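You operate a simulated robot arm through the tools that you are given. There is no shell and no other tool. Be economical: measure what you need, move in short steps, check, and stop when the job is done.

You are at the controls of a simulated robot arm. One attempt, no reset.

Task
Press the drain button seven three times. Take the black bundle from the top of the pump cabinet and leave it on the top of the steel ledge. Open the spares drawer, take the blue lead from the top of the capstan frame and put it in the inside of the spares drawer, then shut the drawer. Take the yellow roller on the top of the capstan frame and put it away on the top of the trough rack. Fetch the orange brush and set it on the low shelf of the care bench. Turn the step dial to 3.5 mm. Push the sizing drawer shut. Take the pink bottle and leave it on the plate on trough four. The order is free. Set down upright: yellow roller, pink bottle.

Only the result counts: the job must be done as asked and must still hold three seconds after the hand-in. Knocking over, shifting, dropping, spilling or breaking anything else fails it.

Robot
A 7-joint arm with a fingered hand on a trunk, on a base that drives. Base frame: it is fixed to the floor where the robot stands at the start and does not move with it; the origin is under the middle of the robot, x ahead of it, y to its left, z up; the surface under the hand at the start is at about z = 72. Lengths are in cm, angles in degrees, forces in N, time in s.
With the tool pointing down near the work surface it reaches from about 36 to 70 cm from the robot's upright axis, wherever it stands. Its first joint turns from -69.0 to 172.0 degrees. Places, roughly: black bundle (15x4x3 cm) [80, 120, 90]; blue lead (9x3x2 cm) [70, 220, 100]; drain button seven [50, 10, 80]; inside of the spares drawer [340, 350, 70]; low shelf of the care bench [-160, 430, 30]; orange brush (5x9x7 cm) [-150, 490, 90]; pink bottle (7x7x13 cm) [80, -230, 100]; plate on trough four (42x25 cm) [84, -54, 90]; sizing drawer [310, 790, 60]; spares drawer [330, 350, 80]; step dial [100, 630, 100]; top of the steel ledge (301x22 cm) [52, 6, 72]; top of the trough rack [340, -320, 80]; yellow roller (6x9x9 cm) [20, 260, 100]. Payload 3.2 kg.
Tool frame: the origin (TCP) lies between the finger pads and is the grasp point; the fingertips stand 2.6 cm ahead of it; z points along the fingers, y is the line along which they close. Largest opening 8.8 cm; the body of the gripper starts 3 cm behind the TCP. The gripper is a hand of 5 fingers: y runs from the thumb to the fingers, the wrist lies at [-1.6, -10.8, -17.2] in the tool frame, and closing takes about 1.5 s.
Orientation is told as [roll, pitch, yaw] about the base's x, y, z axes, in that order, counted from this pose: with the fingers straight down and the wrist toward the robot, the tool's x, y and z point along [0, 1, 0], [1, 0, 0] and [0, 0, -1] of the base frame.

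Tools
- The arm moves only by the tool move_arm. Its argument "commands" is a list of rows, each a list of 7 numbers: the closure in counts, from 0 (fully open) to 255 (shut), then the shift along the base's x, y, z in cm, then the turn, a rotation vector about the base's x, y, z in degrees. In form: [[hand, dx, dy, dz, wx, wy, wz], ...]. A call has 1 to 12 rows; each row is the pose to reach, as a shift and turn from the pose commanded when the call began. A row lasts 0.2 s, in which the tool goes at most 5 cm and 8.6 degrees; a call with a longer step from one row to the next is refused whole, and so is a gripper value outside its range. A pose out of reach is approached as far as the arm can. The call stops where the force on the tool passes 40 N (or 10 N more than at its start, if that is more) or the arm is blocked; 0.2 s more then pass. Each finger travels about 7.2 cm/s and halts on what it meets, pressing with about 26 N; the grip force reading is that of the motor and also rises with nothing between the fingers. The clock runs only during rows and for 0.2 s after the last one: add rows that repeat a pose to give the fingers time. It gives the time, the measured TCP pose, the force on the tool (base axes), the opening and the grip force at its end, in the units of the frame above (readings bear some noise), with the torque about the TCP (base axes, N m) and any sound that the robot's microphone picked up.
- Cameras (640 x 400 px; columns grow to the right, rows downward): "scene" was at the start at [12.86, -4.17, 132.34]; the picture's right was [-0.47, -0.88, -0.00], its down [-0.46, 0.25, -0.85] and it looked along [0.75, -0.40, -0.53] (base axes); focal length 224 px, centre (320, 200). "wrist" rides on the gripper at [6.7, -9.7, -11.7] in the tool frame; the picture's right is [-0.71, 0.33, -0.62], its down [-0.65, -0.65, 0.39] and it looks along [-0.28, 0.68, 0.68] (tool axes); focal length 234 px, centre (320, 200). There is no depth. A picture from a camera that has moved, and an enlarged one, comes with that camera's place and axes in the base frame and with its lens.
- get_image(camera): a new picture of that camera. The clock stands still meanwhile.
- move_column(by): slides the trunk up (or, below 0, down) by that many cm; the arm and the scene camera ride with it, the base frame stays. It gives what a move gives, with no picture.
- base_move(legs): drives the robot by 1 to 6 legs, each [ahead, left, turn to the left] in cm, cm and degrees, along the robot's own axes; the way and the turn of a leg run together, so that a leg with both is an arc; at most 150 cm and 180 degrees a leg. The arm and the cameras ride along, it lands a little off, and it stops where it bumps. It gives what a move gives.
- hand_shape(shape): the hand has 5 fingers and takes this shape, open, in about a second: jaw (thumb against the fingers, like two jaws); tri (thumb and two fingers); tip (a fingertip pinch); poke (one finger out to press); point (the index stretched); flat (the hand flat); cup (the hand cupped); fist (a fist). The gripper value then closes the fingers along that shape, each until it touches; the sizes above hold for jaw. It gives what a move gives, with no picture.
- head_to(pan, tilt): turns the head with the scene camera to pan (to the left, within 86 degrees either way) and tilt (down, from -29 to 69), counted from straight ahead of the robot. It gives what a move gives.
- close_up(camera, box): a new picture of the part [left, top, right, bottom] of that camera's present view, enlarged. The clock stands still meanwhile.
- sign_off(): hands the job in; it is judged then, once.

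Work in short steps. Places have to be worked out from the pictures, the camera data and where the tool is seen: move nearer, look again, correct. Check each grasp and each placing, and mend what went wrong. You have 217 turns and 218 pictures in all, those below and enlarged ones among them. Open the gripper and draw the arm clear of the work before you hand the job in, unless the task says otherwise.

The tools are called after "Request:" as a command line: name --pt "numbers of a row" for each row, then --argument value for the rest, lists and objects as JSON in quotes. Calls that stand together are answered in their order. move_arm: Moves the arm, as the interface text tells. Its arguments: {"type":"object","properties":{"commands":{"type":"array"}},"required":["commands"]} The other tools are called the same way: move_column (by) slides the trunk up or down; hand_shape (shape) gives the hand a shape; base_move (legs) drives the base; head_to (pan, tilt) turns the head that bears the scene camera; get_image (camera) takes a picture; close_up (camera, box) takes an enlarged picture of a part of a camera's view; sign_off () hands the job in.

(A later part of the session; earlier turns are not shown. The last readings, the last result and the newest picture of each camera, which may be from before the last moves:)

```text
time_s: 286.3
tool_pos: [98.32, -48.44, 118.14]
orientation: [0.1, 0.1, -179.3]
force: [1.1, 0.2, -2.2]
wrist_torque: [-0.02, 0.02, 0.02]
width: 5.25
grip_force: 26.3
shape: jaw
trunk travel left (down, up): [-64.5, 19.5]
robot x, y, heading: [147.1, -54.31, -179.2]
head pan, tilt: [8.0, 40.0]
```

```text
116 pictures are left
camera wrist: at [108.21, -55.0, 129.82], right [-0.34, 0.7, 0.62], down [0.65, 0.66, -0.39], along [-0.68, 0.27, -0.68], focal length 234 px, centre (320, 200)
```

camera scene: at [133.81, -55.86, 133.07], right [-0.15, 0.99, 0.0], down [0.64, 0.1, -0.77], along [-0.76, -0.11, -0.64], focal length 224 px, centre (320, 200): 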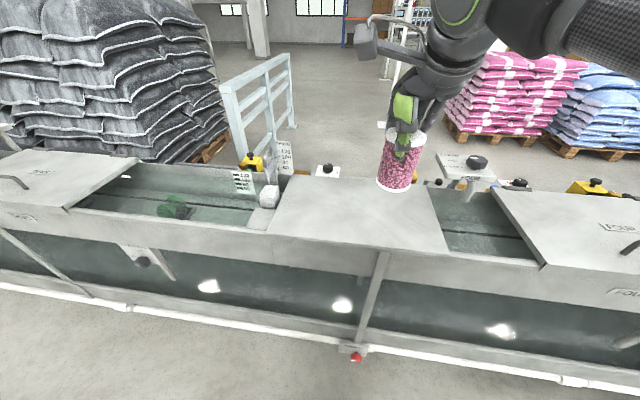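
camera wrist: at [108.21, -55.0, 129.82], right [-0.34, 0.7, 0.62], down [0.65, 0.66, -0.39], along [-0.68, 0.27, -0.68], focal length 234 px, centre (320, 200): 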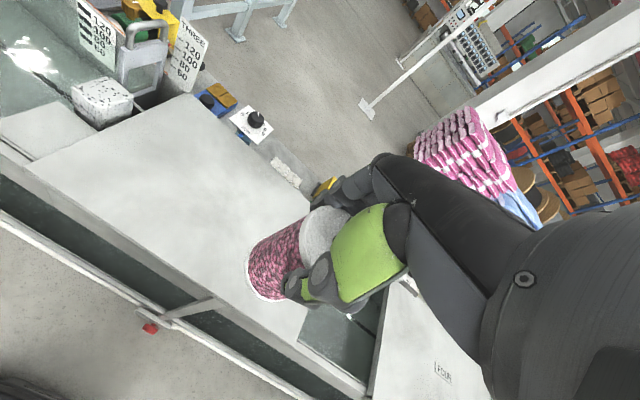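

The plate is empty, centred near [85, −53]. Driving ahead 8 cm and lowering over it.

Request:
base_move --legs '[[8, 0, -0.7]]'

Request:
move_arm --pt "255 -2 -2 -3 0 0 0" --pt "255 -4 -4 -6 0 0 0" --pt "255 -5.5 -4.5 -10 0 0 0" --pt "255 -5.5 -4.5 -14 0 0 0" --pt "255 -5.5 -4.5 -14 0 0 0"

Request:
get_image --camera "scene"

Request:
get_image --camera "wrist"

```text
time_s: 287.4
tool_pos: [90.26, -48.02, 118.18]
orientation: [0.1, 0.1, -179.9]
force: [0.2, -1.0, -2.6]
wrist_torque: [-0.02, 0.04, 0.01]
width: 5.23
grip_force: 25.8
shape: jaw
trunk travel left (down, up): [-64.5, 19.5]
robot x, y, heading: [139.16, -54.84, 179.9]
head pan, tilt: [8.0, 40.0]
```

```text
time_s: 288.6
tool_pos: [84.92, -52.56, 104.08]
orientation: [0.1, 0.0, -180.1]
force: [0.0, 0.8, -2.4]
wrist_torque: [-0.02, 0.01, 0.0]
width: 5.23
grip_force: 26.0
shape: jaw
trunk travel left (down, up): [-64.5, 19.5]
robot x, y, heading: [139.23, -54.81, 180.1]
head pan, tilt: [8.0, 40.0]
```

```text
115 pictures are left
camera scene: at [125.73, -55.76, 133.07], right [-0.14, 0.99, 0.0], down [0.64, 0.09, -0.77], along [-0.76, -0.11, -0.64], focal length 224 px, centre (320, 200)
```

scene: 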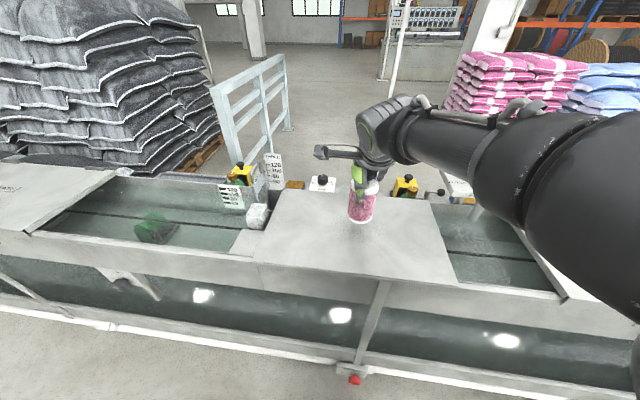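

```text
114 pictures are left
camera wrist: at [94.81, -59.21, 115.8], right [-0.33, 0.71, 0.62], down [0.65, 0.65, -0.39], along [-0.68, 0.28, -0.68], focal length 234 px, centre (320, 200)
```

wrist: 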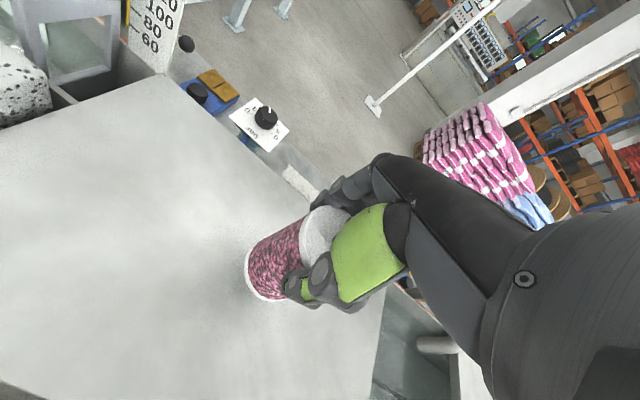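

Over the plate. Lowering to contact in small steps.

Request:
move_arm --pt "255 0.5 0 -2 0 0 0" --pt "255 0.5 0 -3 0 0 0" --pt "255 0.5 0 -3.6 0 0 0" --pt "255 0.5 0 -4 0 0 0" --pt "255 0.5 0 -4.3 0 0 0"

Request:
close_up --camera "scene" --box '[280, 130, 440, 250]'

```text
time_s: 289.8
tool_pos: [85.33, -52.54, 100.02]
orientation: [0.2, -0.2, -179.9]
force: [-1.2, -0.1, 5.8]
wrist_torque: [0.0, -0.13, -0.01]
width: 5.23
grip_force: 26.1
shape: jaw
trunk travel left (down, up): [-64.5, 19.5]
robot x, y, heading: [139.13, -54.62, 179.8]
head pan, tilt: [8.0, 40.0]
```

```text
3.33 times, centred on (360, 190) of scene
camera zoom: at [125.82, -55.83, 133.1], right [-0.14, 0.99, 0.0], down [0.64, 0.09, -0.77], along [-0.76, -0.11, -0.64], focal length 746 px, centre (187, 233)
```

zoom: 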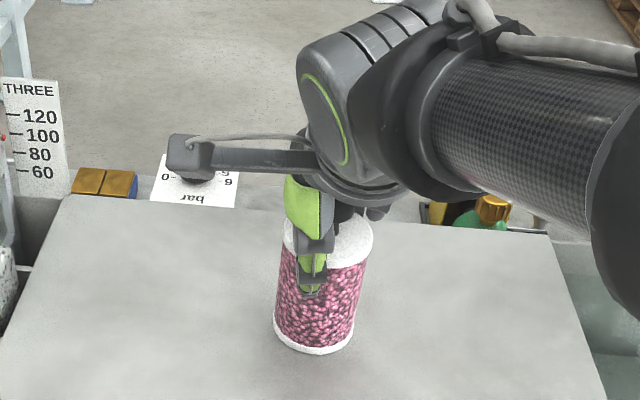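

Contact (8 N). Going 0.2 lower to seat it, then opening.

Request:
move_arm --pt "255 0 0 -0.2 0 0 0" --pt "180 0 0 -0.1 0 0 0" --pt "100 0 0 0 0 0 0" --pt "0 0 0 0 0 0 0" --pt "0 0 0 0 0 0 0" --pt "0 0 0 0 0 0 0" --pt "0 0 0 0 0 0 0"

Request:
close_up --camera "scene" --box '[280, 130, 440, 250]'

```text
time_s: 291.4
tool_pos: [85.35, -52.55, 99.79]
orientation: [0.1, 0.2, -180.1]
force: [-0.7, -1.0, 0.1]
wrist_torque: [0.03, 0.01, 0.0]
width: 8.8
grip_force: 0.0
shape: jaw
trunk travel left (down, up): [-64.5, 19.5]
robot x, y, heading: [139.27, -54.84, 180.0]
head pan, tilt: [8.0, 40.0]
```

```text
3.33 times, centred on (360, 190) of scene
camera zoom: at [125.76, -55.79, 133.07], right [-0.14, 0.99, 0.0], down [0.64, 0.09, -0.77], along [-0.76, -0.11, -0.64], focal length 746 px, centre (187, 233)
```

zoom: 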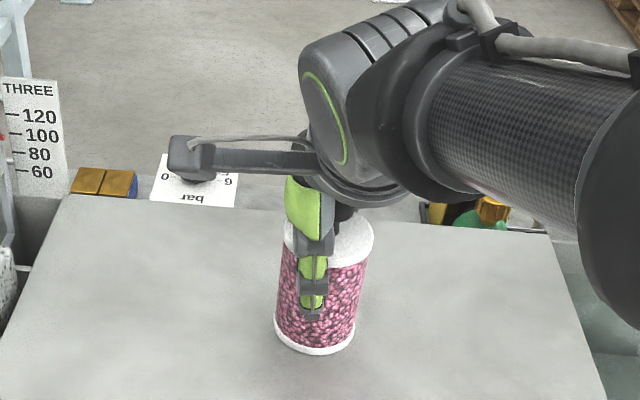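

Released and upright. Rising straight up to clear it.

Request:
move_arm --pt "0 0 0 2 0 0 0" --pt "0 0 0 5 0 0 0" --pt "0 0 0 9 0 0 0" --pt "0 0 0 13 0 0 0" --pt "0 3 0 16 0 0 0" --pt "0 7 0 18 0 0 0"

Request:
get_image --camera "scene"

```text
time_s: 292.8
tool_pos: [92.63, -52.32, 118.0]
orientation: [0.0, -0.1, 179.9]
force: [-0.1, -0.9, 0.4]
wrist_torque: [0.01, 0.02, 0.0]
width: 8.79
grip_force: 0.0
shape: jaw
trunk travel left (down, up): [-64.5, 19.5]
robot x, y, heading: [139.11, -54.51, 180.0]
head pan, tilt: [8.0, 40.0]
```

```text
111 pictures are left
camera scene: at [125.88, -55.73, 133.09], right [-0.14, 0.99, 0.0], down [0.64, 0.09, -0.77], along [-0.76, -0.11, -0.64], focal length 224 px, centre (320, 200)
```

scene: 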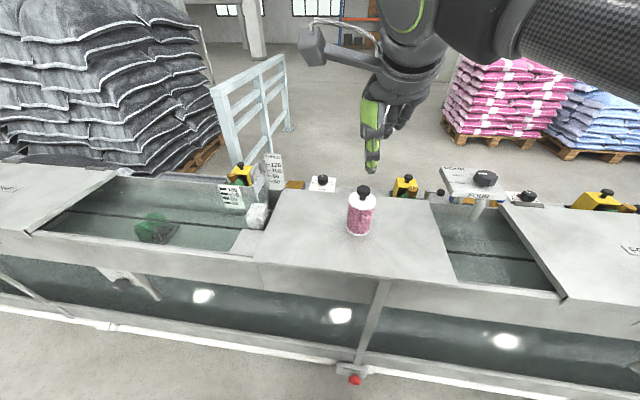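

Bottle done. Now to the spares drawer: strafing +y past the cable's end, then turning to face the cart.

Request:
base_move --legs '[[-8, 0, 0], [0, -150, 0], [0, -150, 0], [0, -50, 0]]'

Request:
head_to --pan -15 --tilt 35

Request:
get_image --camera "scene"

Request:
head_to --pan 55 --tilt 40

Request:
get_image --camera "scene"

```text
time_s: 310.5
tool_pos: [104.34, 299.1, 117.88]
orientation: [0.0, 0.0, 178.8]
force: [0.9, 0.5, 0.3]
wrist_torque: [-0.01, 0.01, 0.03]
width: 8.78
grip_force: 0.1
shape: jaw
trunk travel left (down, up): [-64.5, 19.5]
robot x, y, heading: [151.19, 296.53, 178.7]
head pan, tilt: [8.0, 40.0]
```

```text
time_s: 311.4
tool_pos: [104.33, 299.08, 117.91]
orientation: [0.2, 0.0, 178.9]
force: [-0.3, -0.5, 0.3]
wrist_torque: [-0.04, -0.02, 0.04]
width: 8.8
grip_force: 0.0
shape: jaw
trunk travel left (down, up): [-64.5, 19.5]
robot x, y, heading: [150.73, 296.12, 179.1]
head pan, tilt: [-15.0, 35.0]
```

```text
110 pictures are left
camera scene: at [137.54, 298.58, 133.83], right [0.28, 0.96, 0.0], down [0.55, -0.16, -0.82], along [-0.79, 0.23, -0.57], focal length 224 px, centre (320, 200)
```

scene: 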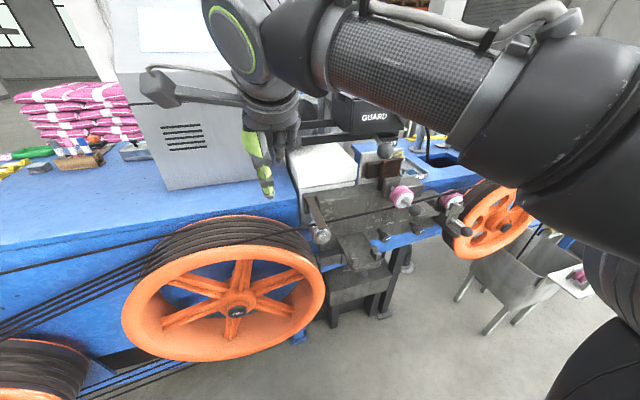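

```text
time_s: 312.8
tool_pos: [104.38, 299.06, 117.59]
orientation: [0.0, 0.0, 178.8]
force: [-0.1, 0.4, 0.4]
wrist_torque: [0.02, 0.01, 0.05]
width: 8.77
grip_force: 0.1
shape: jaw
trunk travel left (down, up): [-64.5, 19.5]
robot x, y, heading: [151.21, 296.1, 179.0]
head pan, tilt: [55.0, 40.0]
```

```text
109 pictures are left
camera scene: at [140.98, 289.28, 133.07], right [-0.81, 0.59, 0.0], down [0.38, 0.52, -0.77], along [-0.45, -0.62, -0.64], focal length 224 px, centre (320, 200)
```

scene: 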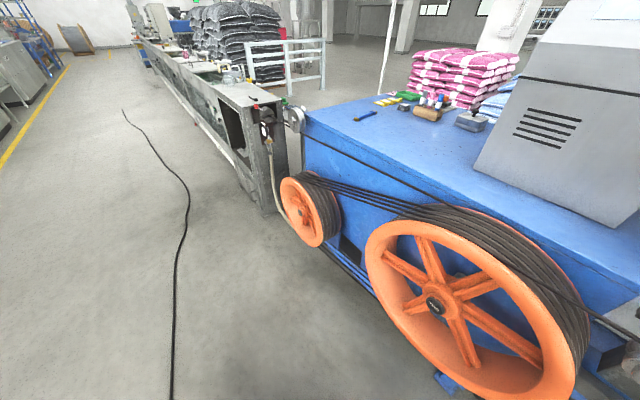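

Cable ends near y≈235, clear of me. I back off, turn around, and face the cart.

Request:
base_move --legs '[[-35, 0, 0], [0, 0, -180], [30, 50, 0]]'

Request:
head_to --pan 5 --tilt 35

Request:
get_image --camera "scene"

```text
time_s: 325.6
tool_pos: [268.43, 334.54, 117.86]
orientation: [0.0, 0.0, -6.9]
force: [0.4, 0.8, -0.4]
wrist_torque: [-0.05, 0.01, 0.01]
width: 8.78
grip_force: 0.0
shape: jaw
trunk travel left (down, up): [-64.5, 19.5]
robot x, y, heading: [222.52, 342.46, -7.2]
head pan, tilt: [55.0, 40.0]
```

```text
time_s: 326.8
tool_pos: [268.38, 334.47, 117.89]
orientation: [0.1, 0.0, -6.9]
force: [-0.5, 0.8, -0.2]
wrist_torque: [0.01, 0.01, -0.02]
width: 8.79
grip_force: 0.1
shape: jaw
trunk travel left (down, up): [-64.5, 19.5]
robot x, y, heading: [222.13, 342.22, -7.0]
head pan, tilt: [5.0, 35.0]
```

```text
108 pictures are left
camera scene: at [235.89, 341.41, 133.83], right [-0.03, -1.0, 0.0], down [-0.57, 0.02, -0.82], along [0.82, -0.03, -0.57], focal length 224 px, centre (320, 200)
```

scene: 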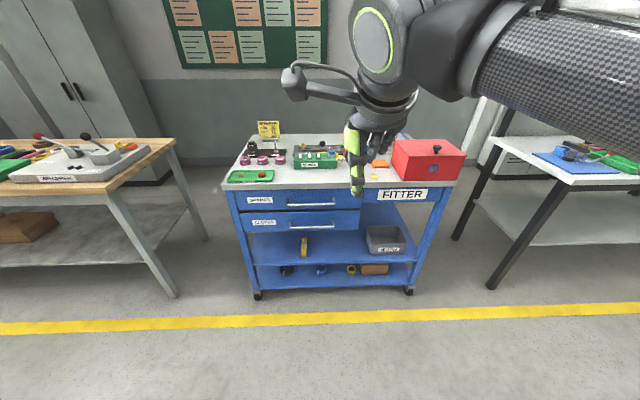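

Cart in view with two drawers. Zooming to read the labels.

Request:
close_up --camera "scene" --box '[220, 160, 380, 260]'

```text
4.00 times, centred on (300, 210) of scene
camera zoom: at [235.89, 341.41, 133.83], right [-0.03, -1.0, 0.0], down [-0.57, 0.02, -0.82], along [0.82, -0.03, -0.57], focal length 895 px, centre (400, 160)
```

zoom: 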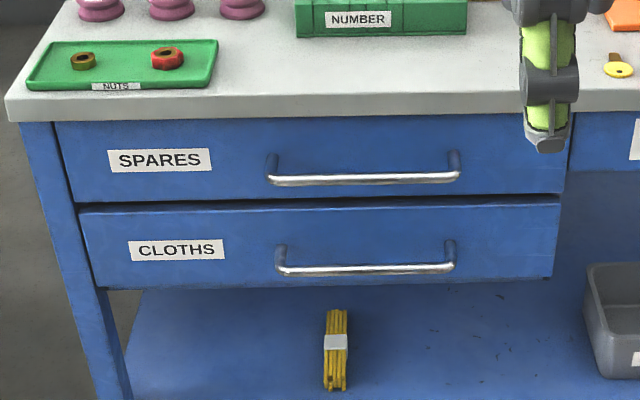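

SPARES is the upper drawer, with a horizontal bar handle. I correct the heading and use the wrist camera for a second sight line.

Request:
base_move --legs '[[0, 4, 7]]'

Request:
move_column --by -14

Request:
get_image --camera "wrist"

Request:
close_up --camera "scene" --box '[200, 130, 400, 255]'

```text
time_s: 327.8
tool_pos: [269.34, 344.25, 117.79]
orientation: [0.0, 0.0, 0.1]
force: [0.6, 0.2, 0.0]
wrist_torque: [-0.01, 0.0, 0.03]
width: 8.81
grip_force: 0.1
shape: jaw
trunk travel left (down, up): [-64.5, 19.5]
robot x, y, heading: [222.37, 346.4, -0.1]
head pan, tilt: [5.0, 35.0]
```

```text
time_s: 329.4
tool_pos: [269.14, 344.13, 103.8]
orientation: [0.1, 0.0, 0.1]
force: [0.4, -0.9, 0.7]
wrist_torque: [-0.01, 0.01, 0.03]
width: 8.8
grip_force: 0.0
shape: jaw
trunk travel left (down, up): [-50.5, 33.5]
robot x, y, heading: [222.63, 346.1, -0.0]
head pan, tilt: [5.0, 35.0]
```

```text
106 pictures are left
camera wrist: at [259.57, 350.83, 115.57], right [0.33, -0.71, 0.62], down [-0.65, -0.65, -0.39], along [0.68, -0.28, -0.68], focal length 234 px, centre (320, 200)
```

wrist: 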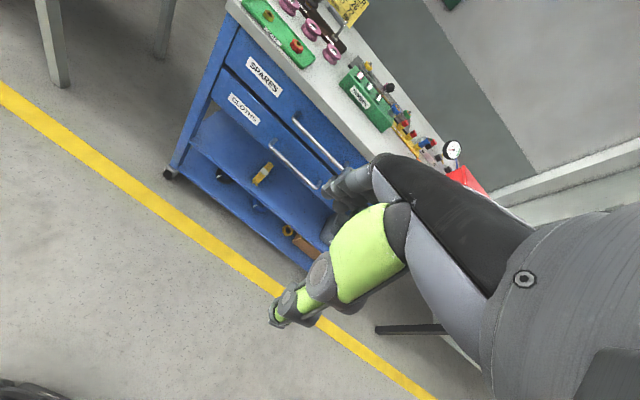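

```text
3.20 times, centred on (300, 192) of scene
camera zoom: at [236.13, 347.09, 119.83], right [0.09, -1.0, 0.0], down [-0.57, -0.05, -0.82], along [0.82, 0.07, -0.57], focal length 716 px, centre (384, 224)
```

zoom: 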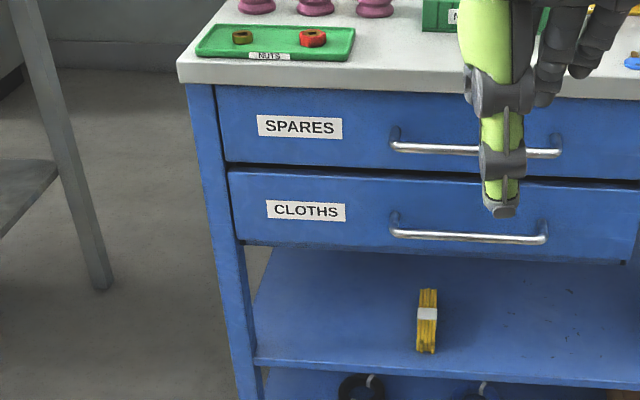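

Bar handle: x≈312.3, z≈78, y 332.5–352.3. I pitch the hand forward 80° and half-close it to slip over the bar.

Request:
move_arm --pt "0 2 0 -2 0 -8 0" --pt "0 4 0 -4 0 -16 0" --pt "0 6 0 -6 0 -24 0" --pt "20 8 0 -8 0 -32 0" --pt "40 10 -0.5 -10 0 -40 0" --pt "60 12 -1 -12 0 -48 0" --pt "80 14 -1.5 -15 0 -56 0" --pt "90 16 -1.7 -18 0 -64 0" --pt "90 17 -1.7 -21 0 -72 0" --pt "90 18 -1.7 -24 0 -80 0" --pt "90 18 -1.7 -25.5 0 -80 0" --pt "90 18 -1.7 -25.5 0 -80 0"

Request:
get_image --camera "wrist"

Request:
get_image --camera "scene"

```text
time_s: 332.0
tool_pos: [287.26, 343.91, 78.38]
orientation: [-1.2, -80.0, 0.8]
force: [0.0, -0.1, -0.6]
wrist_torque: [0.0, -0.01, -0.02]
width: 5.74
grip_force: 0.1
shape: jaw
out of reach, approached as far as the arm can: row 10, 11, 12
trunk travel left (down, up): [-50.5, 33.5]
robot x, y, heading: [222.92, 346.19, -0.1]
head pan, tilt: [5.0, 35.0]
```

```text
104 pictures are left
camera wrist: at [274.09, 350.65, 70.73], right [-0.56, -0.7, 0.44], down [0.26, -0.65, -0.71], along [0.78, -0.28, 0.55], focal length 234 px, centre (320, 200)
```

wrist: 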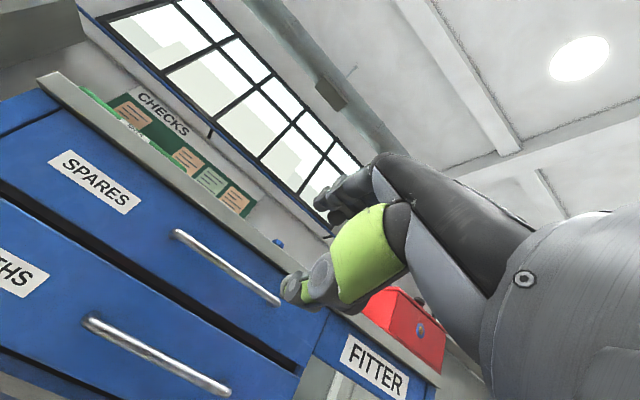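

```text
103 pictures are left
camera scene: at [236.15, 347.09, 119.83], right [0.09, -1.0, 0.0], down [-0.57, -0.05, -0.82], along [0.82, 0.07, -0.57], focal length 224 px, centre (320, 200)
```

scene: 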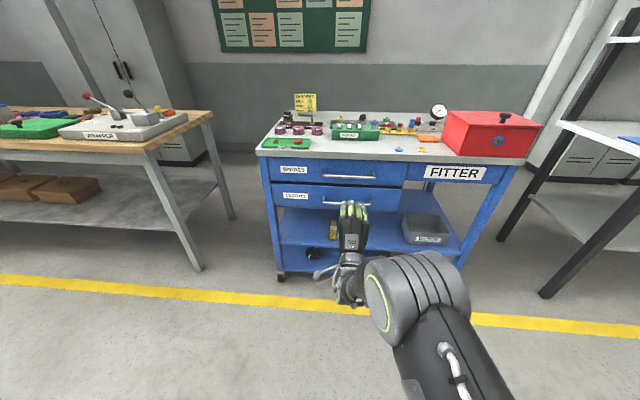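

Bar re-estimated z≈77.2. Driving ahead 21 cm so the hand nears the bar, then I look.

Request:
base_move --legs '[[21, 0, 0]]'

Request:
get_image --camera "wrist"

Request:
close_up --camera "scene" --box '[240, 180, 440, 320]'

```text
time_s: 333.7
tool_pos: [308.34, 343.96, 78.23]
orientation: [-1.2, -79.9, 0.8]
force: [0.4, 1.7, 0.3]
wrist_torque: [0.02, -0.05, -0.01]
width: 5.72
grip_force: 0.1
shape: jaw
trunk travel left (down, up): [-50.5, 33.5]
robot x, y, heading: [243.52, 346.32, -0.0]
head pan, tilt: [5.0, 35.0]
```

```text
102 pictures are left
camera wrist: at [295.2, 350.75, 70.72], right [-0.56, -0.7, 0.44], down [0.26, -0.65, -0.71], along [0.79, -0.28, 0.55], focal length 234 px, centre (320, 200)
```

wrist: 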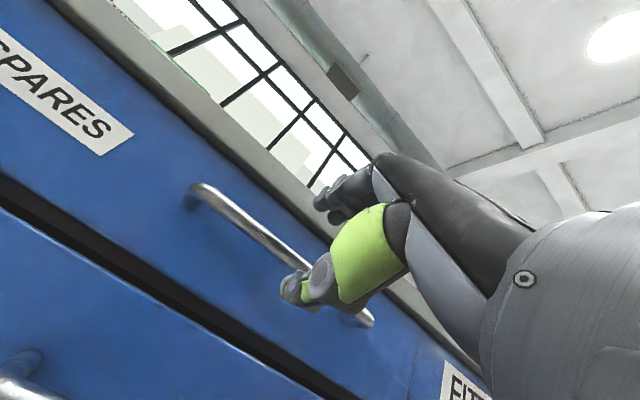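

```text
2.86 times, centred on (340, 250) of scene
camera zoom: at [257.29, 347.13, 119.82], right [0.09, -1.0, 0.0], down [-0.57, -0.05, -0.82], along [0.82, 0.07, -0.57], focal length 640 px, centre (263, 57)
```

zoom: 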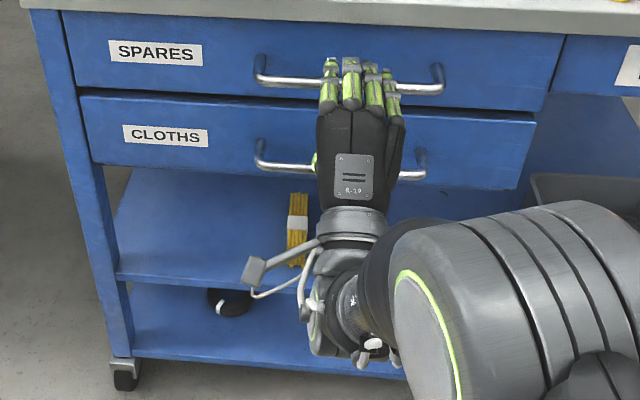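

Bar z≈76.8, x≈312.5. Lowering 1.3 and moving 3.6 cm ahead around the bar.

Request:
move_arm --pt "90 0 -0.5 -1.3 0 0 0" --pt "90 1.5 -0.5 -1.3 0 0 0" --pt "90 2.8 -0.5 -1.3 0 0 0" --pt "90 3.6 -0.5 -1.3 0 0 0" --pt "90 3.6 -0.5 -1.3 0 0 0"

Request:
get_image --camera "wrist"

Request:
close_up --camera "scene" --box '[290, 180, 410, 260]'

```text
time_s: 334.9
tool_pos: [311.91, 343.59, 76.97]
orientation: [-1.6, -79.9, 0.8]
force: [-0.1, 0.1, -0.8]
wrist_torque: [-0.01, 0.02, -0.02]
width: 5.7
grip_force: 0.0
shape: jaw
trunk travel left (down, up): [-50.5, 33.5]
robot x, y, heading: [243.7, 346.15, -0.0]
head pan, tilt: [5.0, 35.0]
```

```text
100 pictures are left
camera wrist: at [298.81, 350.34, 69.37], right [-0.56, -0.7, 0.44], down [0.26, -0.66, -0.71], along [0.78, -0.29, 0.55], focal length 234 px, centre (320, 200)
```

wrist: 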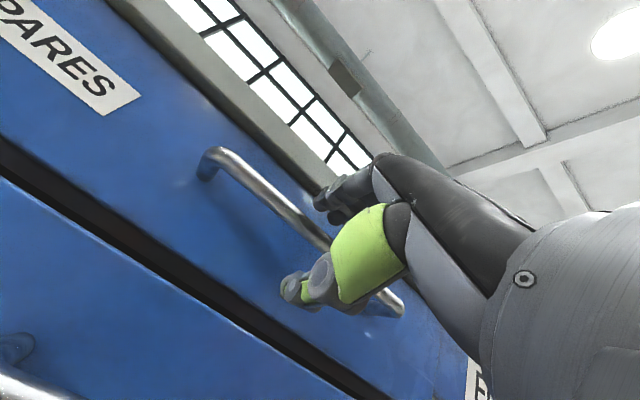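

```text
5.00 times, centred on (350, 220) of scene
camera zoom: at [257.22, 347.13, 119.83], right [0.09, -1.0, 0.0], down [-0.57, -0.05, -0.82], along [0.82, 0.07, -0.57], focal length 1119 px, centre (170, 100)
```

zoom: 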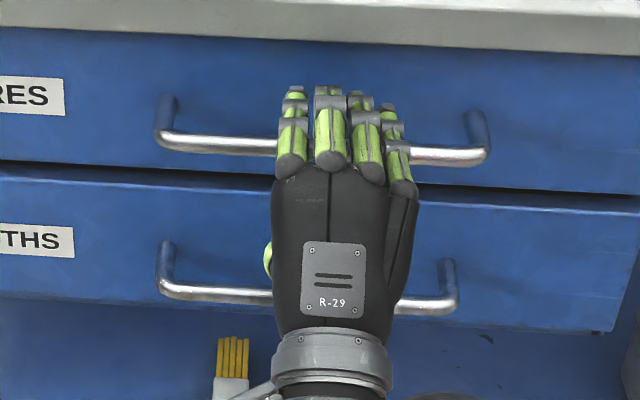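

The bar runs between thumb and fingers. Closing on it.

Request:
move_arm --pt "140 0 0 0 0 0 0" --pt "190 0 0 0 0 0 0" --pt "255 0 0 0 0 0 0" --pt "255 0 0 0 0 0 0" --pt "255 0 0 0 0 0 0" --pt "255 0 0 0 0 0 0"

Request:
close_up --camera "wrist" --box '[180, 120, 440, 320]'

```text
time_s: 336.3
tool_pos: [311.99, 343.59, 76.98]
orientation: [-1.6, -79.9, 0.9]
force: [1.0, -0.8, -0.3]
wrist_torque: [-0.07, -0.01, 0.03]
width: 0.95
grip_force: 25.3
shape: jaw
trunk travel left (down, up): [-50.5, 33.5]
robot x, y, heading: [243.51, 346.43, 0.2]
head pan, tilt: [5.0, 35.0]
```

```text
2.00 times, centred on (310, 220) of wrist
camera zoom: at [298.8, 350.35, 69.35], right [-0.56, -0.7, 0.44], down [0.26, -0.66, -0.71], along [0.78, -0.29, 0.55], focal length 468 px, centre (340, 160)
```

zoom: 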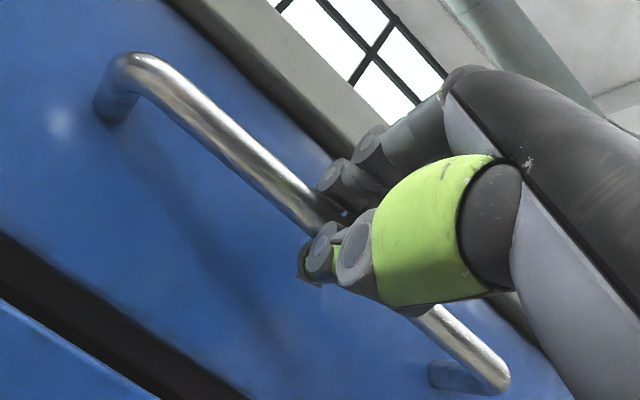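

Bar gripped (0.95 cm). Pulling by backing the base 12 cm.

Request:
base_move --legs '[[-12, 0, 0]]'

Request:
get_image --camera "scene"

```text
time_s: 337.5
tool_pos: [300.03, 343.58, 77.04]
orientation: [-1.5, -80.0, 0.8]
force: [1.4, -2.4, -2.4]
wrist_torque: [-0.07, 0.03, -0.07]
width: 0.93
grip_force: 25.8
shape: jaw
trunk travel left (down, up): [-50.5, 33.5]
robot x, y, heading: [231.83, 346.29, 0.1]
head pan, tilt: [5.0, 35.0]
```

```text
97 pictures are left
camera scene: at [245.37, 347.07, 119.83], right [0.09, -1.0, 0.0], down [-0.57, -0.05, -0.82], along [0.82, 0.07, -0.57], focal length 224 px, centre (320, 200)
```

scene: 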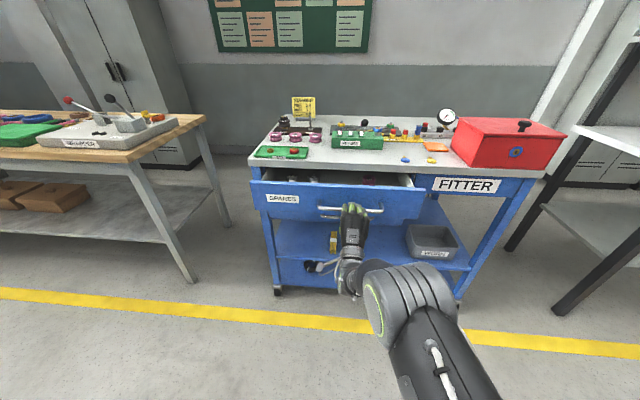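

The drawer slides open. Pulling 9 cm more.

Request:
base_move --legs '[[-9, 0, 0]]'

Request:
close_up --camera "scene" --box '[220, 110, 460, 260]'

```text
time_s: 338.6
tool_pos: [291.11, 343.49, 76.92]
orientation: [-1.5, -79.8, 0.9]
force: [-0.4, -1.6, -1.5]
wrist_torque: [-0.07, 0.01, -0.02]
width: 0.95
grip_force: 25.8
shape: jaw
trunk travel left (down, up): [-50.5, 33.5]
robot x, y, heading: [222.66, 346.0, 0.3]
head pan, tilt: [5.0, 35.0]
```

```text
2.67 times, centred on (340, 185) of scene
camera zoom: at [236.48, 347.07, 119.83], right [0.09, -1.0, 0.0], down [-0.57, -0.05, -0.82], along [0.82, 0.07, -0.57], focal length 597 px, centre (267, 240)
```

zoom: 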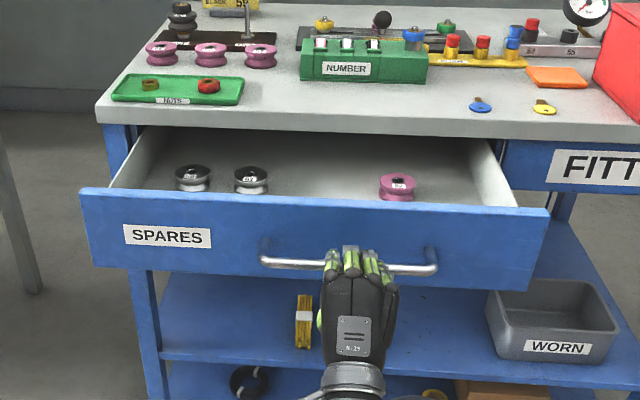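

Drawer open ~21 cm with free room inside. Releasing the bar and backing away.

Request:
move_arm --pt "190 0 0 0 0 0 0" --pt "130 0 0 0 0 0 0" --pt "90 0 0 0 0 0 0" --pt "90 0 0 0 0 0 0" --pt "90 0 0 0 0 0 0"

Request:
base_move --legs '[[-18, 0, 0]]'

Request:
get_image --camera "scene"

```text
time_s: 339.8
tool_pos: [291.22, 343.67, 76.82]
orientation: [-1.7, -79.8, 1.0]
force: [1.5, 0.3, -0.8]
wrist_torque: [0.0, -0.02, 0.03]
width: 5.63
grip_force: 0.0
shape: jaw
trunk travel left (down, up): [-50.5, 33.5]
robot x, y, heading: [222.66, 346.39, 0.2]
head pan, tilt: [5.0, 35.0]
```

```text
time_s: 341.3
tool_pos: [273.16, 343.37, 77.03]
orientation: [-1.6, -79.9, 0.8]
force: [0.0, -0.3, 0.2]
wrist_torque: [0.0, 0.02, -0.02]
width: 5.61
grip_force: 0.2
shape: jaw
trunk travel left (down, up): [-50.5, 33.5]
robot x, y, heading: [204.93, 346.02, 0.1]
head pan, tilt: [5.0, 35.0]
```

```text
95 pictures are left
camera scene: at [218.38, 347.01, 119.84], right [0.09, -1.0, 0.0], down [-0.57, -0.05, -0.82], along [0.82, 0.07, -0.57], focal length 224 px, centre (320, 200)
```

scene: 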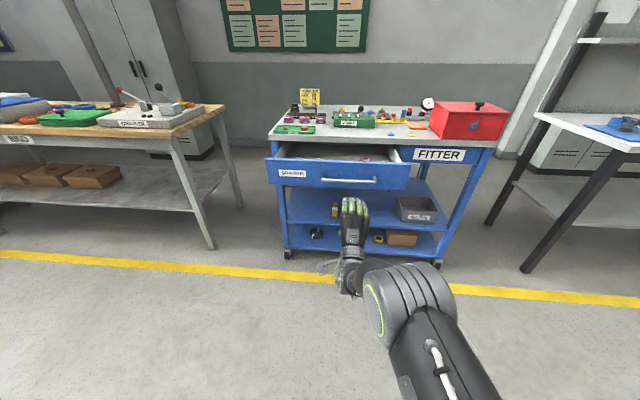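

Drawer stays open. Leveling the hand, raising the column, and going round to the capstan frame for the lead.

Request:
move_arm --pt "60 -2 0 2 0 8 0" --pt "30 -4 0 4 0 16 0" --pt "0 -6 0 7 0 24 0" --pt "0 -8 0 10 0 32 0" --pt "0 -10 0 13 0 40 0" --pt "0 -12 0 16 0 48 0" --pt "0 -14 0 19 0 56 0" --pt "0 -16 0 22 0 64 0" --pt "0 -18 0 25 0 72 0" --pt "0 -20 0 28 0 80 0"

Request:
move_column --by 24

Request:
base_move --legs '[[0, 0, 180], [0, 56, 0], [73, 0, 0], [0, 72, 0]]'

Request:
head_to --pan 8 --tilt 38

Request:
get_image --camera "scene"

Request:
get_image --camera "wrist"

```text
time_s: 343.5
tool_pos: [253.0, 343.53, 105.12]
orientation: [-0.7, 0.2, 0.4]
force: [-0.4, 0.8, 0.3]
wrist_torque: [0.0, 0.03, -0.02]
width: 8.8
grip_force: 0.0
shape: jaw
trunk travel left (down, up): [-50.5, 33.5]
robot x, y, heading: [204.78, 346.1, 0.2]
head pan, tilt: [5.0, 35.0]
```

```text
time_s: 346.0
tool_pos: [252.94, 343.44, 128.91]
orientation: [-0.7, 0.2, 0.2]
force: [0.4, -0.6, 0.4]
wrist_torque: [-0.01, 0.01, 0.0]
width: 8.79
grip_force: 0.0
shape: jaw
trunk travel left (down, up): [-74.5, 9.5]
robot x, y, heading: [204.7, 346.33, 0.7]
head pan, tilt: [5.0, 35.0]
```

```text
time_s: 363.7
tool_pos: [83.99, 219.83, 129.04]
orientation: [-0.7, 0.3, -179.5]
force: [-0.3, 0.0, 0.3]
wrist_torque: [0.01, -0.02, -0.01]
width: 8.79
grip_force: 0.1
shape: jaw
trunk travel left (down, up): [-74.5, 9.5]
robot x, y, heading: [132.17, 217.9, -179.9]
head pan, tilt: [5.0, 35.0]
```

```text
time_s: 364.3
tool_pos: [84.08, 219.85, 129.0]
orientation: [-0.8, 0.1, -179.5]
force: [0.7, -0.4, -0.1]
wrist_torque: [-0.02, 0.01, -0.02]
width: 8.81
grip_force: 0.1
shape: jaw
trunk travel left (down, up): [-74.5, 9.5]
robot x, y, heading: [132.29, 217.32, -179.5]
head pan, tilt: [8.0, 38.0]
```

```text
94 pictures are left
camera scene: at [118.76, 216.17, 143.37], right [-0.15, 0.99, 0.0], down [0.61, 0.09, -0.79], along [-0.78, -0.12, -0.62], focal length 224 px, centre (320, 200)
```

scene: 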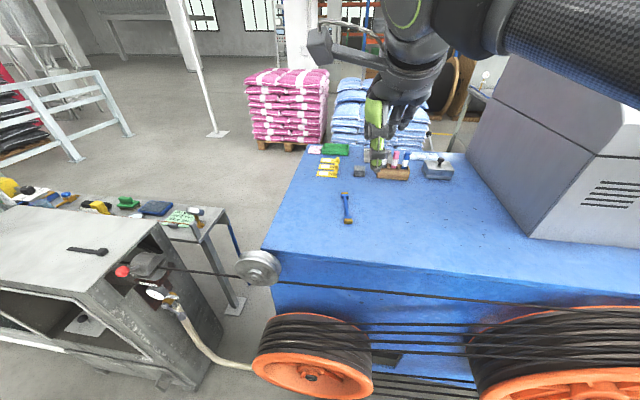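

```text
93 pictures are left
camera wrist: at [93.94, 213.14, 140.67], right [-0.34, 0.7, 0.63], down [0.65, 0.66, -0.38], along [-0.68, 0.28, -0.68], focal length 234 px, centre (320, 200)
```

wrist: 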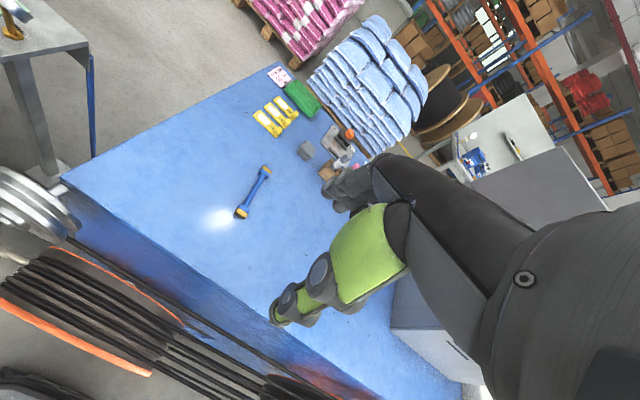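

Lead at ≈[63.2, 216.1, 97.4], lying along x. Zooming to verify its shape.

Request:
close_up --camera "wrist" --box '[200, 140, 360, 240]'

Request:
close_up --camera "scene" --box '[290, 130, 450, 250]'

```text
4.00 times, centred on (280, 190) of wrist
camera zoom: at [93.94, 213.14, 140.67], right [-0.34, 0.7, 0.63], down [0.65, 0.66, -0.38], along [-0.68, 0.28, -0.68], focal length 937 px, centre (480, 240)
```

zoom: 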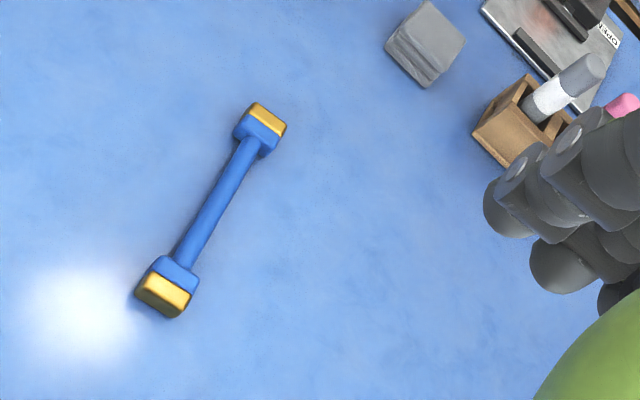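

```text
3.33 times, centred on (370, 190) of scene
camera zoom: at [118.76, 216.17, 143.37], right [-0.15, 0.99, 0.0], down [0.61, 0.09, -0.79], along [-0.78, -0.12, -0.62], focal length 746 px, centre (153, 233)
```

zoom: 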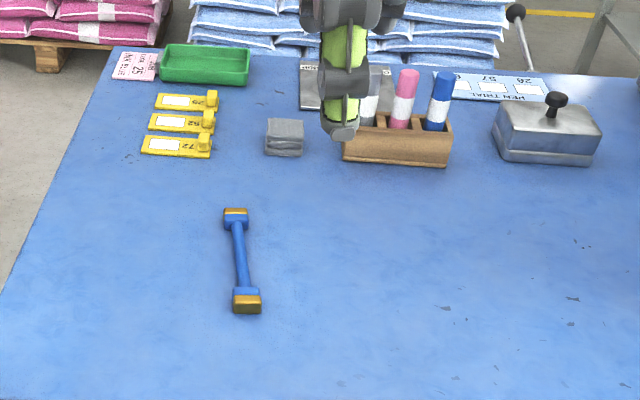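

It is a rod-like lead ~14 cm along x, so I grip across y. I move closer, raise the column fully, and yaw the hand.

Request:
move_column --by 9

Request:
base_move --legs '[[11, 0, 0]]'

Request:
move_arm --pt "0 0 0 0 0 0 8" --pt "0 0 0 0 0 0 16" --pt "0 0 0 0 0 0 24" --pt "0 0 0 0 0 0 32" --pt "0 0 0 0 0 0 40" --pt "0 0 0 0 0 0 48" --pt "0 0 0 0 0 0 56" --pt "0 0 0 0 0 0 64" --pt "0 0 0 0 0 0 72" --pt "0 0 0 0 0 0 80" --pt "0 0 0 0 0 0 86"

Request:
move_arm --pt "0 -3 -1 -4 0 4 0" --pt "0 -6 -2 -8 0 8 0" --pt "0 -9 -3 -12 0 8 0" --pt "0 -10 -3.7 -16 0 8 0" --pt "0 -10 -3.7 -20 0 8 0" --pt "0 -10 -3.7 -24 0 8 0" --pt "0 -10 -3.7 -27 0 8 0" --pt "0 -10 -3.7 -27 0 8 0"

Request:
get_image --camera "wrist"

Request:
get_image --camera "scene"

```text
time_s: 365.6
tool_pos: [84.01, 219.87, 138.06]
orientation: [-0.7, 0.2, -179.5]
force: [-0.1, 0.1, -0.6]
wrist_torque: [0.01, 0.01, 0.02]
width: 8.8
grip_force: 0.1
shape: jaw
trunk travel left (down, up): [-83.5, 0.5]
robot x, y, heading: [132.43, 217.48, -179.6]
head pan, tilt: [8.0, 38.0]
```

```text
time_s: 366.8
tool_pos: [73.08, 219.71, 138.07]
orientation: [-0.7, 0.0, -179.4]
force: [-0.5, 0.0, 0.4]
wrist_torque: [0.0, -0.03, -0.01]
width: 8.77
grip_force: 0.0
shape: jaw
trunk travel left (down, up): [-83.5, 0.5]
robot x, y, heading: [121.52, 217.36, -179.5]
head pan, tilt: [8.0, 38.0]
```

```text
time_s: 369.2
tool_pos: [73.07, 219.66, 138.07]
orientation: [-0.7, 0.1, -93.2]
force: [0.0, 0.0, -0.1]
wrist_torque: [0.01, -0.03, 0.0]
width: 8.77
grip_force: 0.1
shape: jaw
trunk travel left (down, up): [-83.5, 0.5]
robot x, y, heading: [121.12, 217.45, -179.2]
head pan, tilt: [8.0, 38.0]
```

```text
refused: row 1 steps farther than a row can; nothing moved
```

```text
90 pictures are left
camera wrist: at [80.49, 228.97, 149.68], right [-0.72, -0.29, 0.63], down [-0.62, 0.69, -0.38], along [-0.32, -0.66, -0.68], focal length 234 px, centre (320, 200)
```

wrist: 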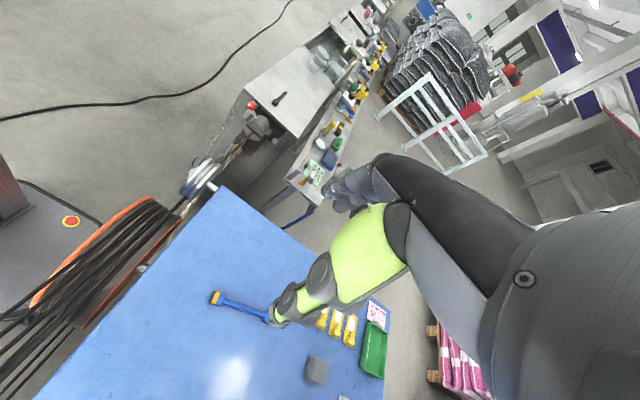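

```text
89 pictures are left
camera scene: at [107.67, 216.0, 152.36], right [-0.15, 0.99, 0.0], down [0.61, 0.09, -0.79], along [-0.78, -0.12, -0.62], focal length 224 px, centre (320, 200)
```

scene: 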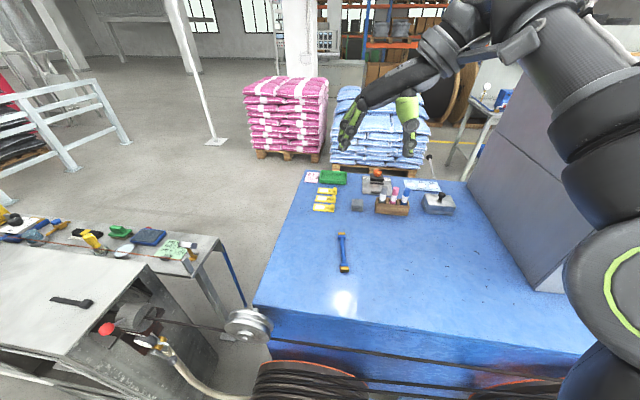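

Lead confirmed at [63.2, 216.4]. Moving above it in smaller steps.

Request:
move_arm --pt "0 -2 -0.7 -4 0 3 0" --pt "0 -4 -1.4 -8 0 6 0" --pt "0 -6 -2 -12 0 8 0" --pt "0 -8 -2.7 -16 0 8 0" --pt "0 -9.8 -3.3 -20 0 8 0" --pt "0 -9.8 -3.3 -24 0 8 0" --pt "0 -9.8 -3.3 -28 0 8 0" --pt "0 -9.8 -3.3 -31 0 8 0" --pt "0 -9.8 -3.3 -31 0 8 0"

Request:
get_image --camera "wrist"

Request:
close_up --camera "scene" --box '[280, 180, 440, 300]'

```text
time_s: 371.2
tool_pos: [63.03, 216.44, 106.99]
orientation: [-8.9, -0.4, -93.4]
force: [-0.1, 0.4, -0.8]
wrist_torque: [0.04, 0.02, -0.02]
width: 8.78
grip_force: 0.1
shape: jaw
trunk travel left (down, up): [-83.5, 0.5]
robot x, y, heading: [121.76, 217.32, -179.2]
head pan, tilt: [8.0, 38.0]
```

```text
88 pictures are left
camera wrist: at [72.06, 225.77, 117.53], right [-0.62, -0.29, 0.73], down [-0.66, 0.69, -0.29], along [-0.42, -0.66, -0.62], focal length 234 px, centre (320, 200)
```

wrist: 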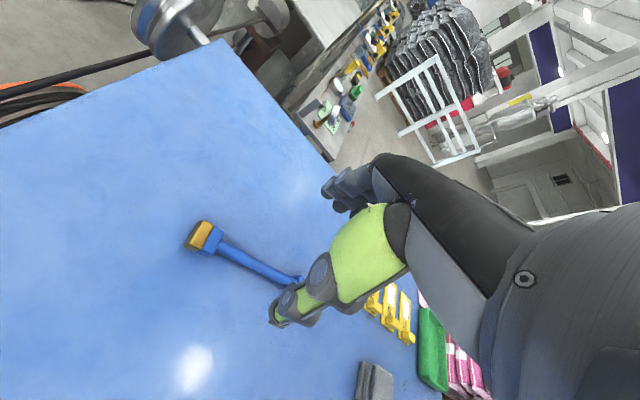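

```text
3.33 times, centred on (360, 240) of scene
camera zoom: at [107.82, 216.06, 152.38], right [-0.15, 0.99, 0.0], down [0.61, 0.09, -0.79], along [-0.78, -0.12, -0.62], focal length 746 px, centre (187, 67)
```

zoom: 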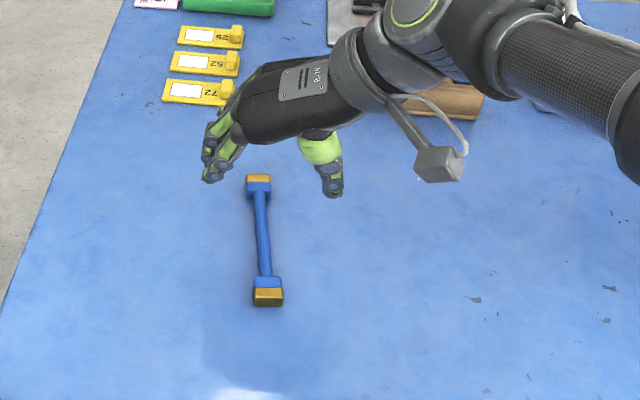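

Aligned over the rod. Descending to just above the surface.

Request:
move_arm --pt "0 0 -0.2 -3 0 0 0" --pt "0 0 -0.2 -5 0 0 0" --pt "0 0 -0.2 -6.3 0 0 0" --pt "0 0 -0.2 -7 0 0 0" --pt "0 0 -0.2 -7.5 0 0 0"

Request:
close_up --camera "scene" --box '[280, 180, 440, 300]'

Request:
close_up --camera "wrist" --box '[160, 130, 420, 330]'

```text
time_s: 372.4
tool_pos: [63.09, 216.35, 99.65]
orientation: [-8.8, -0.4, -93.4]
force: [-0.4, 0.1, 0.3]
wrist_torque: [0.01, -0.01, -0.02]
width: 8.8
grip_force: 0.2
shape: jaw
trunk travel left (down, up): [-83.5, 0.5]
robot x, y, heading: [121.3, 217.18, -179.2]
head pan, tilt: [8.0, 38.0]
```

```text
3.33 times, centred on (360, 240) of scene
camera zoom: at [107.75, 216.06, 152.37], right [-0.15, 0.99, 0.0], down [0.61, 0.09, -0.79], along [-0.78, -0.12, -0.62], focal length 746 px, centre (187, 67)
```

zoom: 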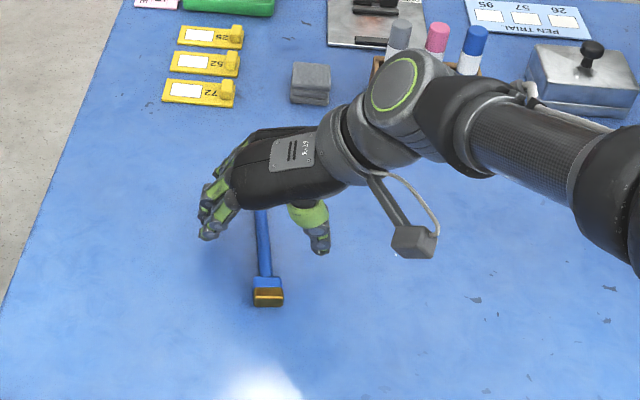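

```text
2.00 times, centred on (290, 230) of wrist
camera zoom: at [72.16, 225.59, 110.07], right [-0.62, -0.29, 0.73], down [-0.66, 0.69, -0.29], along [-0.42, -0.66, -0.62], focal length 468 px, centre (380, 140)
```

zoom: 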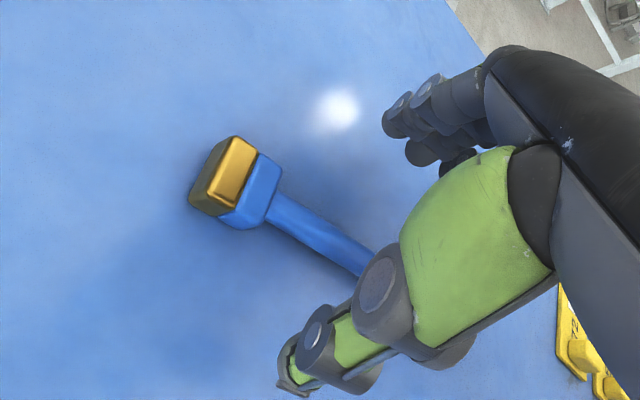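

Lowering to light contact, then closing.

Request:
move_arm --pt "0 0 0 -0.3 0 0 0" --pt "0 0 0 -0.6 0 0 0" --pt "0 0 0 -0.8 0 0 0"

Request:
move_arm --pt "50 0 0 0.2 0 0 0" --pt "100 0 0 0.2 0 0 0" --pt "150 0 0 0.1 0 0 0" --pt "200 0 0 0 0 0 0" --pt "255 0 0 0 0 0 0" --pt "255 0 0 0 0 0 0" --pt "255 0 0 0 0 0 0" --pt "255 0 0 0 0 0 0"

Request:
close_up --camera "wrist" --box '[160, 130, 420, 330]'

```text
time_s: 373.2
tool_pos: [63.32, 216.21, 98.77]
orientation: [-8.8, -0.4, -93.3]
force: [0.2, 0.8, 1.7]
wrist_torque: [-0.01, 0.01, 0.03]
width: 8.78
grip_force: 0.0
shape: jaw
trunk travel left (down, up): [-83.5, 0.5]
robot x, y, heading: [120.83, 217.51, -179.4]
head pan, tilt: [8.0, 38.0]
```

```text
time_s: 375.0
tool_pos: [63.23, 216.16, 98.78]
orientation: [-8.6, -0.4, -93.4]
force: [0.0, -0.9, 1.5]
wrist_torque: [-0.06, 0.01, 0.03]
width: 0.02
grip_force: 25.9
shape: jaw
trunk travel left (down, up): [-83.5, 0.5]
robot x, y, heading: [121.51, 217.52, -179.4]
head pan, tilt: [8.0, 38.0]
```

```text
2.00 times, centred on (290, 230) of wrist
camera zoom: at [72.29, 225.52, 109.29], right [-0.62, -0.29, 0.73], down [-0.66, 0.69, -0.29], along [-0.42, -0.66, -0.62], focal length 468 px, centre (380, 140)
```

zoom: 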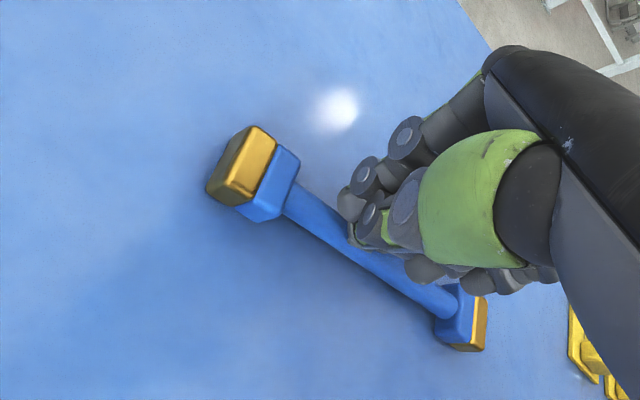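

The fingers closed over the rod without holding it. I lift, half-open to ~3.5 cm, level the hand, and descend again with the shorter tips.

Request:
move_arm --pt "255 0 0 1.5 0 -2 0" --pt "200 0 0 3 0 -5 0" --pt "150 0 0 3 0 -7 0" --pt "150 0 0 3 0 -7 0" --pt "150 0 0 3 0 -7 0"

Request:
close_up --camera "wrist" --box '[160, 130, 420, 330]'

Request:
close_up --camera "scene" --box '[280, 180, 440, 300]'

```text
time_s: 376.2
tool_pos: [63.3, 216.21, 101.79]
orientation: [-1.6, 0.0, -93.4]
force: [-0.4, 1.3, -0.5]
wrist_torque: [0.0, 0.02, 0.02]
width: 3.59
grip_force: 0.0
shape: jaw
trunk travel left (down, up): [-83.5, 0.5]
robot x, y, heading: [121.45, 217.43, -179.7]
head pan, tilt: [8.0, 38.0]
```

```text
2.00 times, centred on (290, 230) of wrist
camera zoom: at [70.99, 225.48, 113.33], right [-0.71, -0.29, 0.64], down [-0.62, 0.69, -0.37], along [-0.34, -0.66, -0.67], focal length 468 px, centre (380, 140)
```

zoom: 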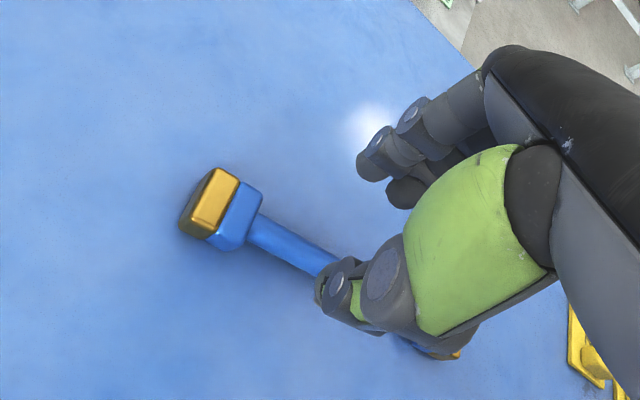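

```text
3.33 times, centred on (360, 240) of scene
camera zoom: at [107.74, 216.06, 152.37], right [-0.15, 0.99, 0.0], down [0.61, 0.09, -0.79], along [-0.78, -0.12, -0.62], focal length 746 px, centre (187, 67)
```

zoom: 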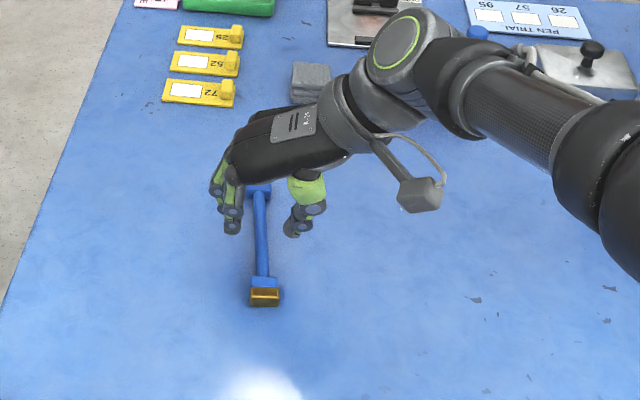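

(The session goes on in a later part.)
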